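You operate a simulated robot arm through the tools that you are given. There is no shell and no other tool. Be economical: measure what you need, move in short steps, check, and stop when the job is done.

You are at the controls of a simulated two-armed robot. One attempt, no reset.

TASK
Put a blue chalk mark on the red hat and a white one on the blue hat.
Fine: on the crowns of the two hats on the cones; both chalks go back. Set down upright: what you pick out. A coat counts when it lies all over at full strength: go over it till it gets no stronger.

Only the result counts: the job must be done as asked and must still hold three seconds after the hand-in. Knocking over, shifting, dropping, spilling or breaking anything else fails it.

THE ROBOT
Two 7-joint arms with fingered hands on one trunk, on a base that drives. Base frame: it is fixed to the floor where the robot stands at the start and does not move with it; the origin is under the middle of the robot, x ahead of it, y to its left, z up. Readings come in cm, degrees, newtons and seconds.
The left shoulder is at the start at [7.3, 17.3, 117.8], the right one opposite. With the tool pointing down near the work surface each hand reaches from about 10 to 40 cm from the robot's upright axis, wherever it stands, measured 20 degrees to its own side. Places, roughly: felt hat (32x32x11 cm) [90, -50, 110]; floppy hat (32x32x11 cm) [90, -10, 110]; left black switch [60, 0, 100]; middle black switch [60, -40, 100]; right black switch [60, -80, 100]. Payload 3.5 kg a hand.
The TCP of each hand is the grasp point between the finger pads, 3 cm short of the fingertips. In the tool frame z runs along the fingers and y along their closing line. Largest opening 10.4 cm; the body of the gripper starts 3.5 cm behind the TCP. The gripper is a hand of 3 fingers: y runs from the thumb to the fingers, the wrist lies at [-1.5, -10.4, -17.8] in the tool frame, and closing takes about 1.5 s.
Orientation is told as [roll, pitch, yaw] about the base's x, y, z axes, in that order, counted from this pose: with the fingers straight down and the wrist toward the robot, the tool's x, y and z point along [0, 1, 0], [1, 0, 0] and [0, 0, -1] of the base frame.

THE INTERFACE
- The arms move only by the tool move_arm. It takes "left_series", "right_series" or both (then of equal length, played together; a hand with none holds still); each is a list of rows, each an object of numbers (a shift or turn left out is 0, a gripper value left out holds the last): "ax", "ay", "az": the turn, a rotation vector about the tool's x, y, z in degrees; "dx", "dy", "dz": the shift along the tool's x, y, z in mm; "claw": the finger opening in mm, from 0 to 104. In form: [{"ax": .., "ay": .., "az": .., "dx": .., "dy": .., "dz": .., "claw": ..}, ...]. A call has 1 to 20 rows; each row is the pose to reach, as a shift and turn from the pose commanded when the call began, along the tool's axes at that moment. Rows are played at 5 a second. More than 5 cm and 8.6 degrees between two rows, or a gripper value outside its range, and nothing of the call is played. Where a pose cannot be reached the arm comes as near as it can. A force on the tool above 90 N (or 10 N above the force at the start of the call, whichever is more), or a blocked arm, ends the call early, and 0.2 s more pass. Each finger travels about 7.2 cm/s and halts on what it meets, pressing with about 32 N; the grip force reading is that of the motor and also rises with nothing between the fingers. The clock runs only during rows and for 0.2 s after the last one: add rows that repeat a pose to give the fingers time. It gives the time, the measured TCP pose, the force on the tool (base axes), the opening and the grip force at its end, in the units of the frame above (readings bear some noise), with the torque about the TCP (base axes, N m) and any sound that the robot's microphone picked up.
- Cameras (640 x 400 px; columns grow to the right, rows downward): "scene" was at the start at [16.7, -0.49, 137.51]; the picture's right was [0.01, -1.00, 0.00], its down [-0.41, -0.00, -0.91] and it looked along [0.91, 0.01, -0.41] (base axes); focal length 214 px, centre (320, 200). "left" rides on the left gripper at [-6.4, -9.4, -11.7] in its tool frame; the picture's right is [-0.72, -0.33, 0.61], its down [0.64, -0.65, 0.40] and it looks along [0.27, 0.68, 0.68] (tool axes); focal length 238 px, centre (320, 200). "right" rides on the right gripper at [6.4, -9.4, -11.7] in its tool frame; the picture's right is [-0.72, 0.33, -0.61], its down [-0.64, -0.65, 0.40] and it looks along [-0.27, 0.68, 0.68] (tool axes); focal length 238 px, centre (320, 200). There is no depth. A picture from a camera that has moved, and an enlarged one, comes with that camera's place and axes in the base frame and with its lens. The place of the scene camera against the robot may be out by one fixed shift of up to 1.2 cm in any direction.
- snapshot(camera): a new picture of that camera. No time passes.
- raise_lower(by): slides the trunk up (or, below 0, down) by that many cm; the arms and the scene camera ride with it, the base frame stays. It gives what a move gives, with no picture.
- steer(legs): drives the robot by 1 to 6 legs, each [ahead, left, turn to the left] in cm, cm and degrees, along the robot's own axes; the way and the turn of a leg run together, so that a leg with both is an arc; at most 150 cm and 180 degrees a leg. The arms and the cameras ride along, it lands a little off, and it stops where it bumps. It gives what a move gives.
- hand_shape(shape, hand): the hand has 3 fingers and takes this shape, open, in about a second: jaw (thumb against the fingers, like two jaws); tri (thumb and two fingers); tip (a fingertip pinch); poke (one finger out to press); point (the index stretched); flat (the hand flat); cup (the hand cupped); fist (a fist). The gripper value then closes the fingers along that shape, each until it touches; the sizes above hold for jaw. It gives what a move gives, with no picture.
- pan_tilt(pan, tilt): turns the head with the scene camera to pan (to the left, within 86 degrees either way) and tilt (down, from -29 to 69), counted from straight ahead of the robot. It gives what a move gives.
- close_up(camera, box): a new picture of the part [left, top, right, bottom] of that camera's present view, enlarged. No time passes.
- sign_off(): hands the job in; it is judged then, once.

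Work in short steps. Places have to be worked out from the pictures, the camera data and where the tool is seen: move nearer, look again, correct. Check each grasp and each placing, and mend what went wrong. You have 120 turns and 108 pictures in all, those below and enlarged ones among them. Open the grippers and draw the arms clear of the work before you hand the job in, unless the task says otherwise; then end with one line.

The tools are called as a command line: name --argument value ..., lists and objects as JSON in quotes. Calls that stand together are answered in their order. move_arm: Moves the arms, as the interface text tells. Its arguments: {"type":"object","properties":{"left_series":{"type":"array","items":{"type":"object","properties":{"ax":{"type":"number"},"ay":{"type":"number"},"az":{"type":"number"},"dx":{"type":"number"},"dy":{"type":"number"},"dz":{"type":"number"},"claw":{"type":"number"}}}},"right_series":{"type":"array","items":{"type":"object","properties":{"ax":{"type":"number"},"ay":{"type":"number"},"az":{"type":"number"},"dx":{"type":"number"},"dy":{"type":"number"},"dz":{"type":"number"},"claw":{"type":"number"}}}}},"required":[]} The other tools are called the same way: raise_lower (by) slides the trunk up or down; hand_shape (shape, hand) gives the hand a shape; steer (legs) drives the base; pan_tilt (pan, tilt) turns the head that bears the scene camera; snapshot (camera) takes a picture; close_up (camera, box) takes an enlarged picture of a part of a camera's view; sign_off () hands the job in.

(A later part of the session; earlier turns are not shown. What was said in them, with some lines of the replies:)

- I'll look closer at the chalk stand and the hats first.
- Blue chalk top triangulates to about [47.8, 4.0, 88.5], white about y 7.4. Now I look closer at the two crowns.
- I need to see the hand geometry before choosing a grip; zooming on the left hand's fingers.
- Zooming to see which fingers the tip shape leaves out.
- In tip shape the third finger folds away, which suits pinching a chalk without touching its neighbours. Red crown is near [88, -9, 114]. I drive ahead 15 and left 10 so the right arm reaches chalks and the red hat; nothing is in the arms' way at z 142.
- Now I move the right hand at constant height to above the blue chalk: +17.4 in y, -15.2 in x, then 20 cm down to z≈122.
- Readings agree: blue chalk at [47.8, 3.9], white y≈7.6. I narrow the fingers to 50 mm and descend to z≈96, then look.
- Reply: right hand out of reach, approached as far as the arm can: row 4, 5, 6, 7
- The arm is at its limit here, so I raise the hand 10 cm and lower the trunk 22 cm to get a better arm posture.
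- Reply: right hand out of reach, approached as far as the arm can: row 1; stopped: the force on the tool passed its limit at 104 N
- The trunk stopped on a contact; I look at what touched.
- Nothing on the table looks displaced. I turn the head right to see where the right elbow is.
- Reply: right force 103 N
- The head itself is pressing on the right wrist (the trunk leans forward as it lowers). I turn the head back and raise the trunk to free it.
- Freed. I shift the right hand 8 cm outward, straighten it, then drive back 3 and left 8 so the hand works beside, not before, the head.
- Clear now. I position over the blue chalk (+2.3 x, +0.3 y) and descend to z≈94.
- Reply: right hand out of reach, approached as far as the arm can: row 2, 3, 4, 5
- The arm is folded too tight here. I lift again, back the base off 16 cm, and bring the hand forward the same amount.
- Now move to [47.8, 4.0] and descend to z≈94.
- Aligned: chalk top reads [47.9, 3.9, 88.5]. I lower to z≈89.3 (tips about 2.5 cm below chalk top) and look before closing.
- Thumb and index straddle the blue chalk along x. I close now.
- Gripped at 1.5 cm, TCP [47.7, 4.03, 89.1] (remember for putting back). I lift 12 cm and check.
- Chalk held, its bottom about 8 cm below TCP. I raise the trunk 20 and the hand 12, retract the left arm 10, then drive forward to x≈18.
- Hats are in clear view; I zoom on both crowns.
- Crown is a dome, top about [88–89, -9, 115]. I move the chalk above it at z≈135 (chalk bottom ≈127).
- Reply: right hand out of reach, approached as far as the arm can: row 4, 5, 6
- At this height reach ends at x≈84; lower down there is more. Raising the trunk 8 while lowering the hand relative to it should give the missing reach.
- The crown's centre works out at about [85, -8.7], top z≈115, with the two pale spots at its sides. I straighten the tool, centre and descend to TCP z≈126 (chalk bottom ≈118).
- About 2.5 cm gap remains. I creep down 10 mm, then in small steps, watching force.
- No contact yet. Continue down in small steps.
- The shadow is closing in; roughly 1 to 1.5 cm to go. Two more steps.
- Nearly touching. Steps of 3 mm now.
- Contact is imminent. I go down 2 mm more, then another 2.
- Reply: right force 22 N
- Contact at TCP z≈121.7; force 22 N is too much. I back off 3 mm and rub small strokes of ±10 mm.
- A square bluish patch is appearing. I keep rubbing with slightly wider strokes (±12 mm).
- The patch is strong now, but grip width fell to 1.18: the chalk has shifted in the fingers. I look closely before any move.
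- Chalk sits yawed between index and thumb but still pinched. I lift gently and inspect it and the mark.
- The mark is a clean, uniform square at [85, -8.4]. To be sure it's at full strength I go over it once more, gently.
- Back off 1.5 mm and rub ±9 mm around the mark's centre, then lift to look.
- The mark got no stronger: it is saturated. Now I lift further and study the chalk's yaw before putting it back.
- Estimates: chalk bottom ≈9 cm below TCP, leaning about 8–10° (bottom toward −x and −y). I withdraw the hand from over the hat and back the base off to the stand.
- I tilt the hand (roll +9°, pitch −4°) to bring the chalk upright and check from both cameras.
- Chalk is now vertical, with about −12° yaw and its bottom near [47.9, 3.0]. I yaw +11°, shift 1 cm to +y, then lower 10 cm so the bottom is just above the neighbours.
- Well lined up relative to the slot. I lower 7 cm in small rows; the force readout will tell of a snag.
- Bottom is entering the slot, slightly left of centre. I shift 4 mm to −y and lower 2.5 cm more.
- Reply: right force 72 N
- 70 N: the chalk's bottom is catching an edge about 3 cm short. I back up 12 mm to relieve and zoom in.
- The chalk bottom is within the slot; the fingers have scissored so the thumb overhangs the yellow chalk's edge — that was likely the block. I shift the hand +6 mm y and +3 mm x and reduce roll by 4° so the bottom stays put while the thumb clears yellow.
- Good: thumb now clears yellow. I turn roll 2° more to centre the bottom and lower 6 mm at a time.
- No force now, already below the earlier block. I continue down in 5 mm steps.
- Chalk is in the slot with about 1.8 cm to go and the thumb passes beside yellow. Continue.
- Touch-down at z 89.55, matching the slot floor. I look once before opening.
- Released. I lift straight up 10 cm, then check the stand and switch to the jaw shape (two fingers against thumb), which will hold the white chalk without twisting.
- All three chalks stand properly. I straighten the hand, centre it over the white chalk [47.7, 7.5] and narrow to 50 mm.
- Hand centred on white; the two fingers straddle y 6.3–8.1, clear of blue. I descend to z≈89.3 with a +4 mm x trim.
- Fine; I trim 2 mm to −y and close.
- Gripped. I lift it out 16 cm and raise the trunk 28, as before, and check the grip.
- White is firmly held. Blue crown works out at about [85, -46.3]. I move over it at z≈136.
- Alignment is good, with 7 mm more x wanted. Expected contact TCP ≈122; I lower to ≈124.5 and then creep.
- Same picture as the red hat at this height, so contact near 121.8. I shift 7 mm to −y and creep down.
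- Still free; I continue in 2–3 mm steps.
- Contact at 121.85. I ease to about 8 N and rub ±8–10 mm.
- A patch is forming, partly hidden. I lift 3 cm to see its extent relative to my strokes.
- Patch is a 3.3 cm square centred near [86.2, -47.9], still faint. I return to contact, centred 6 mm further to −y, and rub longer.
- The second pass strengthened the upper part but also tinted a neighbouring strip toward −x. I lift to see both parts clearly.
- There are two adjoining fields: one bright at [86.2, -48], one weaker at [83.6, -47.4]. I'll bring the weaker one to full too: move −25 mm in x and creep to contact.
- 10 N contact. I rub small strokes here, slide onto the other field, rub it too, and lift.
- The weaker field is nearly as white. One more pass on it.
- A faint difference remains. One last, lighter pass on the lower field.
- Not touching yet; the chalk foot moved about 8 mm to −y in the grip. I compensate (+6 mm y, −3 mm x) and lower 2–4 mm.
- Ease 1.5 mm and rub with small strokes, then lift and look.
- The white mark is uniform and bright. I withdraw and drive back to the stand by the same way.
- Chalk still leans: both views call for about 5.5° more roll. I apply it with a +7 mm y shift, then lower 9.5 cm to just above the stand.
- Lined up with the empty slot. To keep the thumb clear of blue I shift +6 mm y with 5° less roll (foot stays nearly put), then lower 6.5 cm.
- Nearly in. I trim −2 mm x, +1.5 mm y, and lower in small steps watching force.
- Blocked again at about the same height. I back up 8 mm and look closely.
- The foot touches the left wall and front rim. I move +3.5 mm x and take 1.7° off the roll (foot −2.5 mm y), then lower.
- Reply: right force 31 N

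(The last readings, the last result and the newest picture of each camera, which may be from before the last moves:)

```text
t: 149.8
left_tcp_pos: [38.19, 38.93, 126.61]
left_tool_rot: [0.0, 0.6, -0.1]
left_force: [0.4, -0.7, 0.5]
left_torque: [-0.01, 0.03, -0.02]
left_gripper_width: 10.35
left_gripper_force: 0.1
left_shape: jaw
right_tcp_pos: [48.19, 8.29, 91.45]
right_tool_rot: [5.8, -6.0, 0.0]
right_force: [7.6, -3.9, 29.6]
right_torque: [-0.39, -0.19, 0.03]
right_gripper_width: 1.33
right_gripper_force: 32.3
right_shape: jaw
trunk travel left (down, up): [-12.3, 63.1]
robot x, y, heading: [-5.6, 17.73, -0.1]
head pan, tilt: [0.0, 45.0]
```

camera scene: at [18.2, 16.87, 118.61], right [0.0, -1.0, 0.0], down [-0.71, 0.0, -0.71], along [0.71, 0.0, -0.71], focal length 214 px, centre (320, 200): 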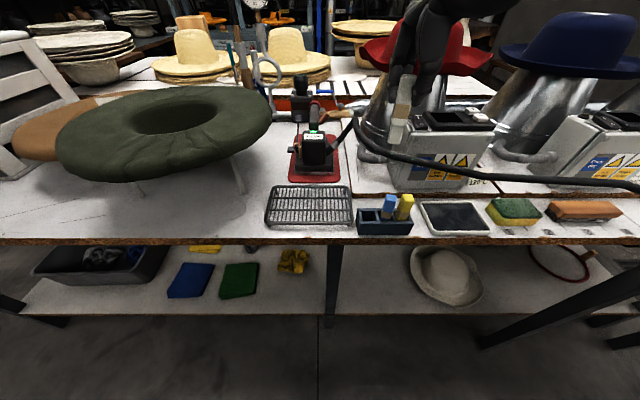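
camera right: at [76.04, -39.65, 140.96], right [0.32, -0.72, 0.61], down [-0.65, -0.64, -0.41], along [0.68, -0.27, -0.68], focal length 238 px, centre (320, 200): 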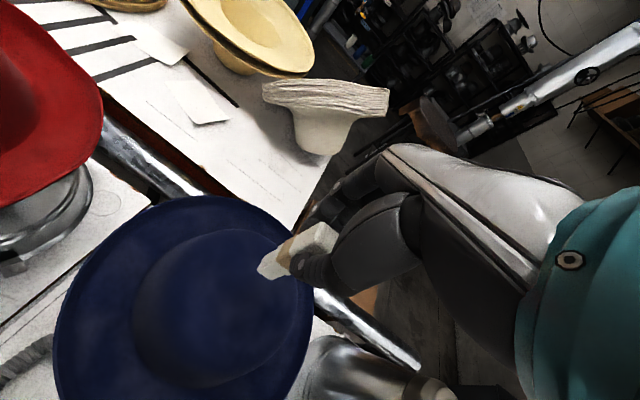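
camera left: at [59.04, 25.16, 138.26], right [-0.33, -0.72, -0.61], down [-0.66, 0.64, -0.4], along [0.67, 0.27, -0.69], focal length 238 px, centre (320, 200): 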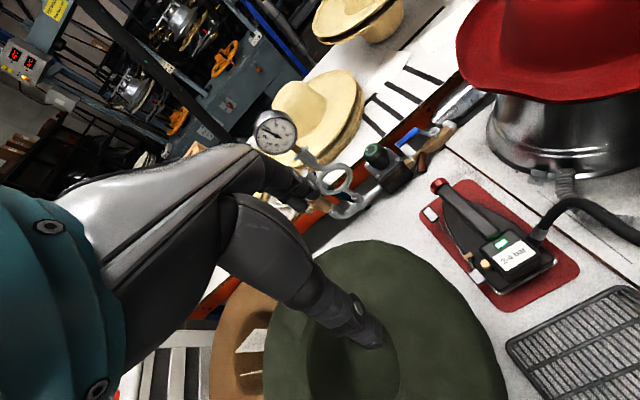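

The reaction (+x, −y) and torque place the contact at [46.6, 8.1]: the foot's front-left corner on the rim. I back up, move +4 mm x and −2.5 mm y, and try again.

move_arm --right_series '[{"dx": 0.8, "dy": 0.8, "dz": -10}, {"dx": 0.8, "dy": 0.8, "dz": -12}, {"dx": -1.5, "dy": 5, "dz": -12}, {"dx": -2.2, "dy": 4.5, "dz": -5}, {"dx": -2.2, "dy": 4.5, "dz": -5}]'

move_arm --right_series '[{"dx": -0.4, "dy": -0.4, "dz": 4}, {"dx": -0.4, "dy": -0.4, "dz": 4}]'

move_arm --right_series '[{"dx": -0.4, "dy": -0.4, "dz": 4}, {"dx": -0.4, "dy": -0.4, "dz": 4}]'

```text
t: 151.0
left_tcp_pos: [38.44, 38.93, 126.66]
left_tool_rot: [0.0, 0.7, -0.1]
left_force: [0.3, -0.5, 0.1]
left_torque: [0.02, -0.03, 0.0]
left_gripper_width: 10.35
left_gripper_force: 0.1
left_shape: jaw
right_tcp_pos: [48.46, 8.03, 91.54]
right_tool_rot: [5.5, -5.5, 0.2]
right_force: [-0.4, -0.4, 0.1]
right_torque: [0.01, -0.01, -0.02]
right_gripper_width: 1.31
right_gripper_force: 32.3
right_shape: jaw
trunk travel left (down, up): [-12.3, 63.1]
robot x, y, heading: [-5.12, 17.69, -0.0]
head pan, tilt: [0.0, 45.0]
```

```text
t: 151.6
left_tcp_pos: [38.46, 38.93, 126.57]
left_tool_rot: [-0.1, 0.6, -0.1]
left_force: [0.0, 0.3, 0.6]
left_torque: [0.02, 0.0, -0.04]
left_gripper_width: 10.37
left_gripper_force: 0.0
left_shape: jaw
right_tcp_pos: [48.47, 8.07, 91.32]
right_tool_rot: [5.7, -5.4, 0.1]
right_force: [0.3, 0.1, -0.2]
right_torque: [0.01, 0.01, 0.0]
right_gripper_width: 1.29
right_gripper_force: 32.0
right_shape: jaw
trunk travel left (down, up): [-12.3, 63.1]
robot x, y, heading: [-5.23, 17.57, -0.1]
head pan, tilt: [0.0, 45.0]
```

```text
t: 152.2
left_tcp_pos: [38.42, 38.81, 126.56]
left_tool_rot: [0.0, 0.7, 0.0]
left_force: [0.3, -0.1, 0.1]
left_torque: [-0.02, 0.01, -0.02]
left_gripper_width: 10.37
left_gripper_force: 0.1
left_shape: jaw
right_tcp_pos: [48.44, 7.99, 90.77]
right_tool_rot: [5.6, -5.4, 0.1]
right_force: [0.0, 0.0, -0.3]
right_torque: [-0.03, 0.01, 0.04]
right_gripper_width: 1.29
right_gripper_force: 31.9
right_shape: jaw
trunk travel left (down, up): [-12.3, 63.1]
robot x, y, heading: [-4.85, 17.65, -0.1]
head pan, tilt: [0.0, 45.0]
```

Free now and past the rim. I go on down in 4 mm steps.

move_arm --right_series '[{"dx": -0.4, "dy": -0.4, "dz": 5}, {"dx": -0.4, "dy": -0.4, "dz": 5}]'

move_arm --right_series '[{"dx": -0.4, "dy": -0.4, "dz": 4}, {"dx": -0.4, "dy": -0.4, "dz": 4}]'

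move_arm --right_series '[{"dx": -0.4, "dy": -0.4, "dz": 4}, {"dx": -0.4, "dy": -0.4, "dz": 4}]'

```text
t: 152.8
left_tcp_pos: [38.31, 38.87, 126.61]
left_tool_rot: [0.1, 0.7, -0.2]
left_force: [0.3, -0.1, 0.3]
left_torque: [-0.02, 0.04, -0.01]
left_gripper_width: 10.37
left_gripper_force: 0.0
left_shape: jaw
right_tcp_pos: [48.44, 8.08, 90.29]
right_tool_rot: [5.6, -5.5, 0.1]
right_force: [0.0, -0.4, 0.0]
right_torque: [0.02, 0.02, 0.03]
right_gripper_width: 1.29
right_gripper_force: 32.5
right_shape: jaw
trunk travel left (down, up): [-12.3, 63.1]
robot x, y, heading: [-5.01, 17.07, 0.2]
head pan, tilt: [0.0, 45.0]
```

```text
t: 153.4
left_tcp_pos: [38.22, 38.94, 126.56]
left_tool_rot: [0.0, 0.7, -0.1]
left_force: [-0.2, -0.4, -0.5]
left_torque: [-0.02, -0.01, 0.0]
left_gripper_width: 10.36
left_gripper_force: 0.0
left_shape: jaw
right_tcp_pos: [48.42, 8.04, 89.88]
right_tool_rot: [5.6, -5.4, 0.0]
right_force: [-0.2, 0.5, -0.1]
right_torque: [-0.01, -0.01, -0.02]
right_gripper_width: 1.27
right_gripper_force: 31.6
right_shape: jaw
trunk travel left (down, up): [-12.3, 63.1]
robot x, y, heading: [-5.11, 17.56, 0.2]
head pan, tilt: [0.0, 45.0]
```

```text
t: 154.0
left_tcp_pos: [38.36, 38.91, 126.67]
left_tool_rot: [0.0, 0.8, -0.1]
left_force: [-0.3, -0.2, -0.4]
left_torque: [0.02, 0.0, 0.02]
left_gripper_width: 10.36
left_gripper_force: 0.1
left_shape: jaw
right_tcp_pos: [48.43, 8.11, 89.39]
right_tool_rot: [5.5, -5.5, 0.1]
right_force: [-0.1, -0.2, 0.0]
right_torque: [-0.03, -0.02, 0.06]
right_gripper_width: 1.31
right_gripper_force: 32.0
right_shape: jaw
trunk travel left (down, up): [-12.3, 63.1]
robot x, y, heading: [-4.54, 17.46, 0.2]
head pan, tilt: [0.0, 45.0]
```

Still free; down 2 mm at a time until it touches the floor.

move_arm --right_series '[{"dz": 3}, {"dz": 3}]'

move_arm --right_series '[{"dz": 2}, {"dz": 2}]'

move_arm --right_series '[{"dz": 2}, {"dz": 2}]'

```text
t: 154.6
left_tcp_pos: [38.3, 38.92, 126.75]
left_tool_rot: [0.0, 0.6, 0.0]
left_force: [0.4, 0.9, -0.3]
left_torque: [-0.01, 0.01, 0.02]
left_gripper_width: 10.37
left_gripper_force: 0.0
left_shape: jaw
right_tcp_pos: [48.33, 8.05, 89.26]
right_tool_rot: [5.6, -5.7, 0.0]
right_force: [-0.6, -0.9, 11.2]
right_torque: [-0.06, -0.07, 0.02]
right_gripper_width: 1.3
right_gripper_force: 32.6
right_shape: jaw
trunk travel left (down, up): [-12.3, 63.1]
robot x, y, heading: [-4.68, 17.26, -0.3]
head pan, tilt: [0.0, 45.0]
```

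```text
t: 155.2
left_tcp_pos: [38.09, 38.77, 126.71]
left_tool_rot: [0.0, 0.6, -0.2]
left_force: [-0.1, 0.2, 0.7]
left_torque: [0.01, -0.02, -0.01]
left_gripper_width: 10.37
left_gripper_force: 0.0
left_shape: jaw
right_tcp_pos: [48.35, 8.01, 89.2]
right_tool_rot: [5.7, -6.0, 0.1]
right_force: [-0.9, -1.2, 21.5]
right_torque: [-0.09, -0.16, -0.03]
right_gripper_width: 1.29
right_gripper_force: 32.0
right_shape: jaw
trunk travel left (down, up): [-12.3, 63.1]
robot x, y, heading: [-4.99, 17.46, 0.2]
head pan, tilt: [0.0, 45.0]
```

```text
t: 155.8
left_tcp_pos: [38.08, 38.85, 126.76]
left_tool_rot: [0.0, 0.5, -0.1]
left_force: [0.3, 0.8, -0.2]
left_torque: [-0.02, 0.0, 0.01]
left_gripper_width: 10.4
left_gripper_force: 0.0
left_shape: jaw
right_tcp_pos: [48.43, 8.06, 89.14]
right_tool_rot: [5.8, -6.0, 0.0]
right_force: [-3.2, -5.7, 31.3]
right_torque: [-0.23, -0.21, -0.13]
right_gripper_width: 1.35
right_gripper_force: 31.7
right_shape: jaw
trunk travel left (down, up): [-12.3, 63.1]
robot x, y, heading: [-5.13, 17.46, -0.1]
head pan, tilt: [0.0, 45.0]
```

It stands on the slot floor (89.25). I relieve the load and open slowly to 45 mm, then check.

move_arm --right_series '[{"dz": -4}, {"dz": -5, "claw": 16}, {"dz": -5, "claw": 20}, {"dz": -5, "claw": 25}, {"dz": -5, "claw": 32}, {"dz": -5, "claw": 40}, {"dz": -5, "claw": 45}, {"dz": -5, "claw": 45}]'

close_up --camera "right" --box '[200, 180, 360, 310]'

```text
t: 157.6
left_tcp_pos: [38.44, 38.94, 126.47]
left_tool_rot: [0.0, 0.7, -0.1]
left_force: [-0.4, 0.0, 0.1]
left_torque: [0.03, 0.0, -0.01]
left_gripper_width: 10.36
left_gripper_force: 0.1
left_shape: jaw
right_tcp_pos: [48.53, 7.94, 89.2]
right_tool_rot: [5.6, -5.5, 0.1]
right_force: [0.5, -0.4, -0.4]
right_torque: [-0.01, -0.01, 0.02]
right_gripper_width: 4.43
right_gripper_force: 0.0
right_shape: jaw
trunk travel left (down, up): [-12.3, 63.1]
robot x, y, heading: [-4.91, 17.6, 0.3]
head pan, tilt: [0.0, 45.0]
```

```text
3.08 times, centred on (280, 245) of right
camera zoom: at [37.92, 13.28, 100.56], right [0.27, -0.77, 0.57], down [-0.6, -0.6, -0.53], along [0.75, -0.2, -0.63], focal length 733 px, centre (443, 62)
```

zoom: 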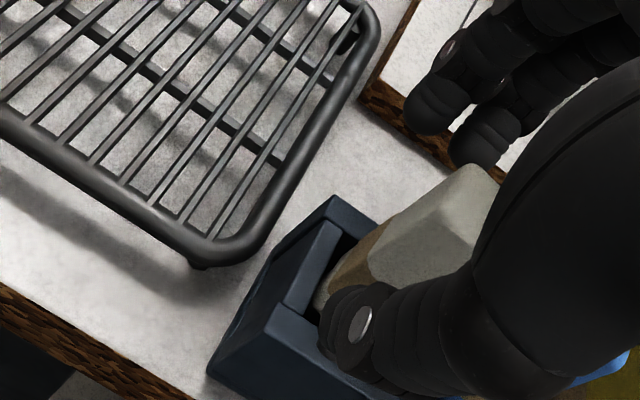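

Standing free. I lift the hand straight up 16 cm and check the stand.

move_arm --right_series '[{"dx": 2, "dy": 2, "dz": -20}, {"dx": 4, "dy": 4, "dz": -40}, {"dx": 7, "dy": 7, "dz": -75}, {"dx": 11, "dy": 11, "dz": -115}, {"dx": 16, "dy": 16, "dz": -160}]'

snapshot --camera "scene"

```text
t: 158.8
left_tcp_pos: [38.23, 38.85, 126.58]
left_tool_rot: [0.0, 0.6, -0.2]
left_force: [-0.8, 0.6, -0.4]
left_torque: [0.02, -0.03, -0.03]
left_gripper_width: 10.36
left_gripper_force: 0.0
left_shape: jaw
right_tcp_pos: [48.36, 8.37, 105.14]
right_tool_rot: [5.4, -5.5, 0.1]
right_force: [-0.2, -0.5, 0.7]
right_torque: [0.01, -0.01, -0.04]
right_gripper_width: 4.47
right_gripper_force: 0.0
right_shape: jaw
trunk travel left (down, up): [-12.3, 63.1]
robot x, y, heading: [-4.64, 17.62, 0.2]
head pan, tilt: [0.0, 45.0]
```

```text
1 pictures are left
camera scene: at [18.17, 16.89, 118.62], right [0.0, -1.0, 0.0], down [-0.71, 0.0, -0.71], along [0.71, 0.0, -0.71], focal length 214 px, centre (320, 200)
```

scene: 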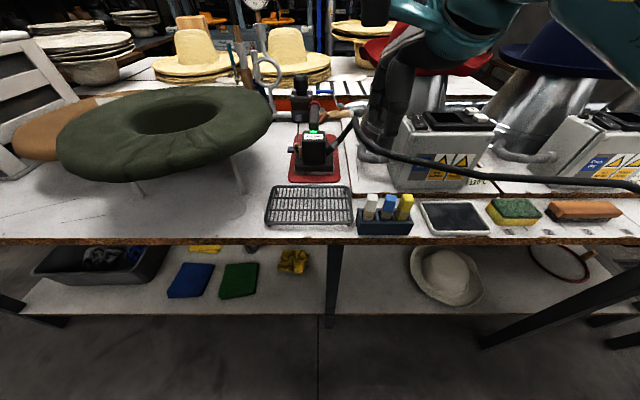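

All three chalks stand in their slots. I open the right hand fully, raise the trunk and back the robot away, with one last picture.

raise_lower --by 20

move_arm --right_series '[{"dz": -40, "claw": 104}, {"dz": -80, "claw": 104}, {"dz": -80, "claw": 104}, {"dz": -80, "claw": 104}]'

steer --legs '[[-20, 0, 0]]'

snapshot --camera "scene"

```text
t: 161.0
left_tcp_pos: [38.36, 38.84, 146.58]
left_tool_rot: [0.0, 0.7, -0.1]
left_force: [0.2, -0.7, 0.9]
left_torque: [-0.02, -0.01, 0.03]
left_gripper_width: 10.35
left_gripper_force: 0.0
left_shape: jaw
right_tcp_pos: [48.57, 8.02, 125.34]
right_tool_rot: [5.6, -5.4, 0.1]
right_force: [0.5, 0.5, -0.3]
right_torque: [-0.01, 0.0, 0.02]
right_gripper_width: 4.43
right_gripper_force: 0.0
right_shape: jaw
trunk travel left (down, up): [-32.3, 43.1]
robot x, y, heading: [-5.06, 17.61, -0.1]
head pan, tilt: [0.0, 45.0]
```

```text
t: 162.0
left_tcp_pos: [38.37, 38.95, 146.58]
left_tool_rot: [0.0, 0.8, -0.1]
left_force: [0.6, -0.5, 0.2]
left_torque: [-0.04, -0.01, 0.01]
left_gripper_width: 10.36
left_gripper_force: 0.0
left_shape: jaw
right_tcp_pos: [47.68, 7.49, 133.38]
right_tool_rot: [5.7, -5.5, 0.1]
right_force: [-0.2, -0.4, 0.4]
right_torque: [0.03, 0.01, -0.01]
right_gripper_width: 10.36
right_gripper_force: 0.1
right_shape: jaw
trunk travel left (down, up): [-32.3, 43.1]
robot x, y, heading: [-4.68, 17.18, -0.1]
head pan, tilt: [0.0, 45.0]
```

```text
t: 163.6
left_tcp_pos: [17.83, 38.84, 146.7]
left_tool_rot: [0.0, 0.6, -0.1]
left_force: [-0.1, -0.4, 0.1]
left_torque: [0.02, 0.0, -0.02]
left_gripper_width: 10.37
left_gripper_force: 0.0
left_shape: jaw
right_tcp_pos: [27.29, 7.4, 133.26]
right_tool_rot: [5.6, -5.6, 0.1]
right_force: [-0.5, -0.2, -1.0]
right_torque: [0.0, -0.04, -0.02]
right_gripper_width: 10.37
right_gripper_force: 0.1
right_shape: jaw
trunk travel left (down, up): [-32.3, 43.1]
robot x, y, heading: [-24.97, 17.4, 0.1]
head pan, tilt: [0.0, 45.0]
```

```text
0 pictures are left
camera scene: at [-11.5, 16.89, 139.27], right [0.0, -1.0, 0.0], down [-0.71, 0.0, -0.71], along [0.71, 0.0, -0.71], focal length 214 px, centre (320, 200)
```

scene: 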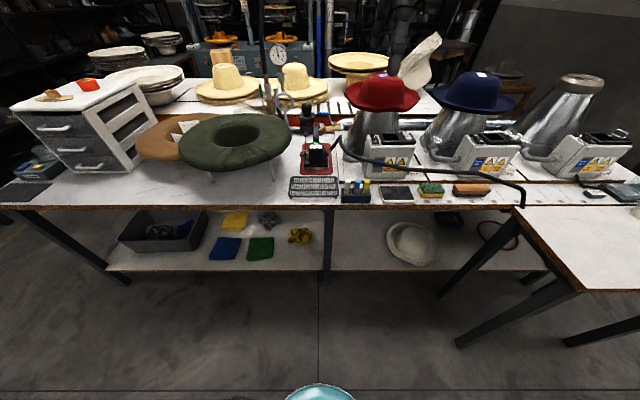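

Both marks are on the crowns, the chalks stand in their stand, the hats are in place and both arms are clear with open hands; I hand the job in.

sign_off

```text
The job is handed in.
```

I put a blue chalk mark on the red hat's crown and a white one on the blue hat's crown. I went over each mark until it looked even and stopped getting stronger. Both chalks are back upright in their stand, and the last picture shows nothing knocked over or shifted.
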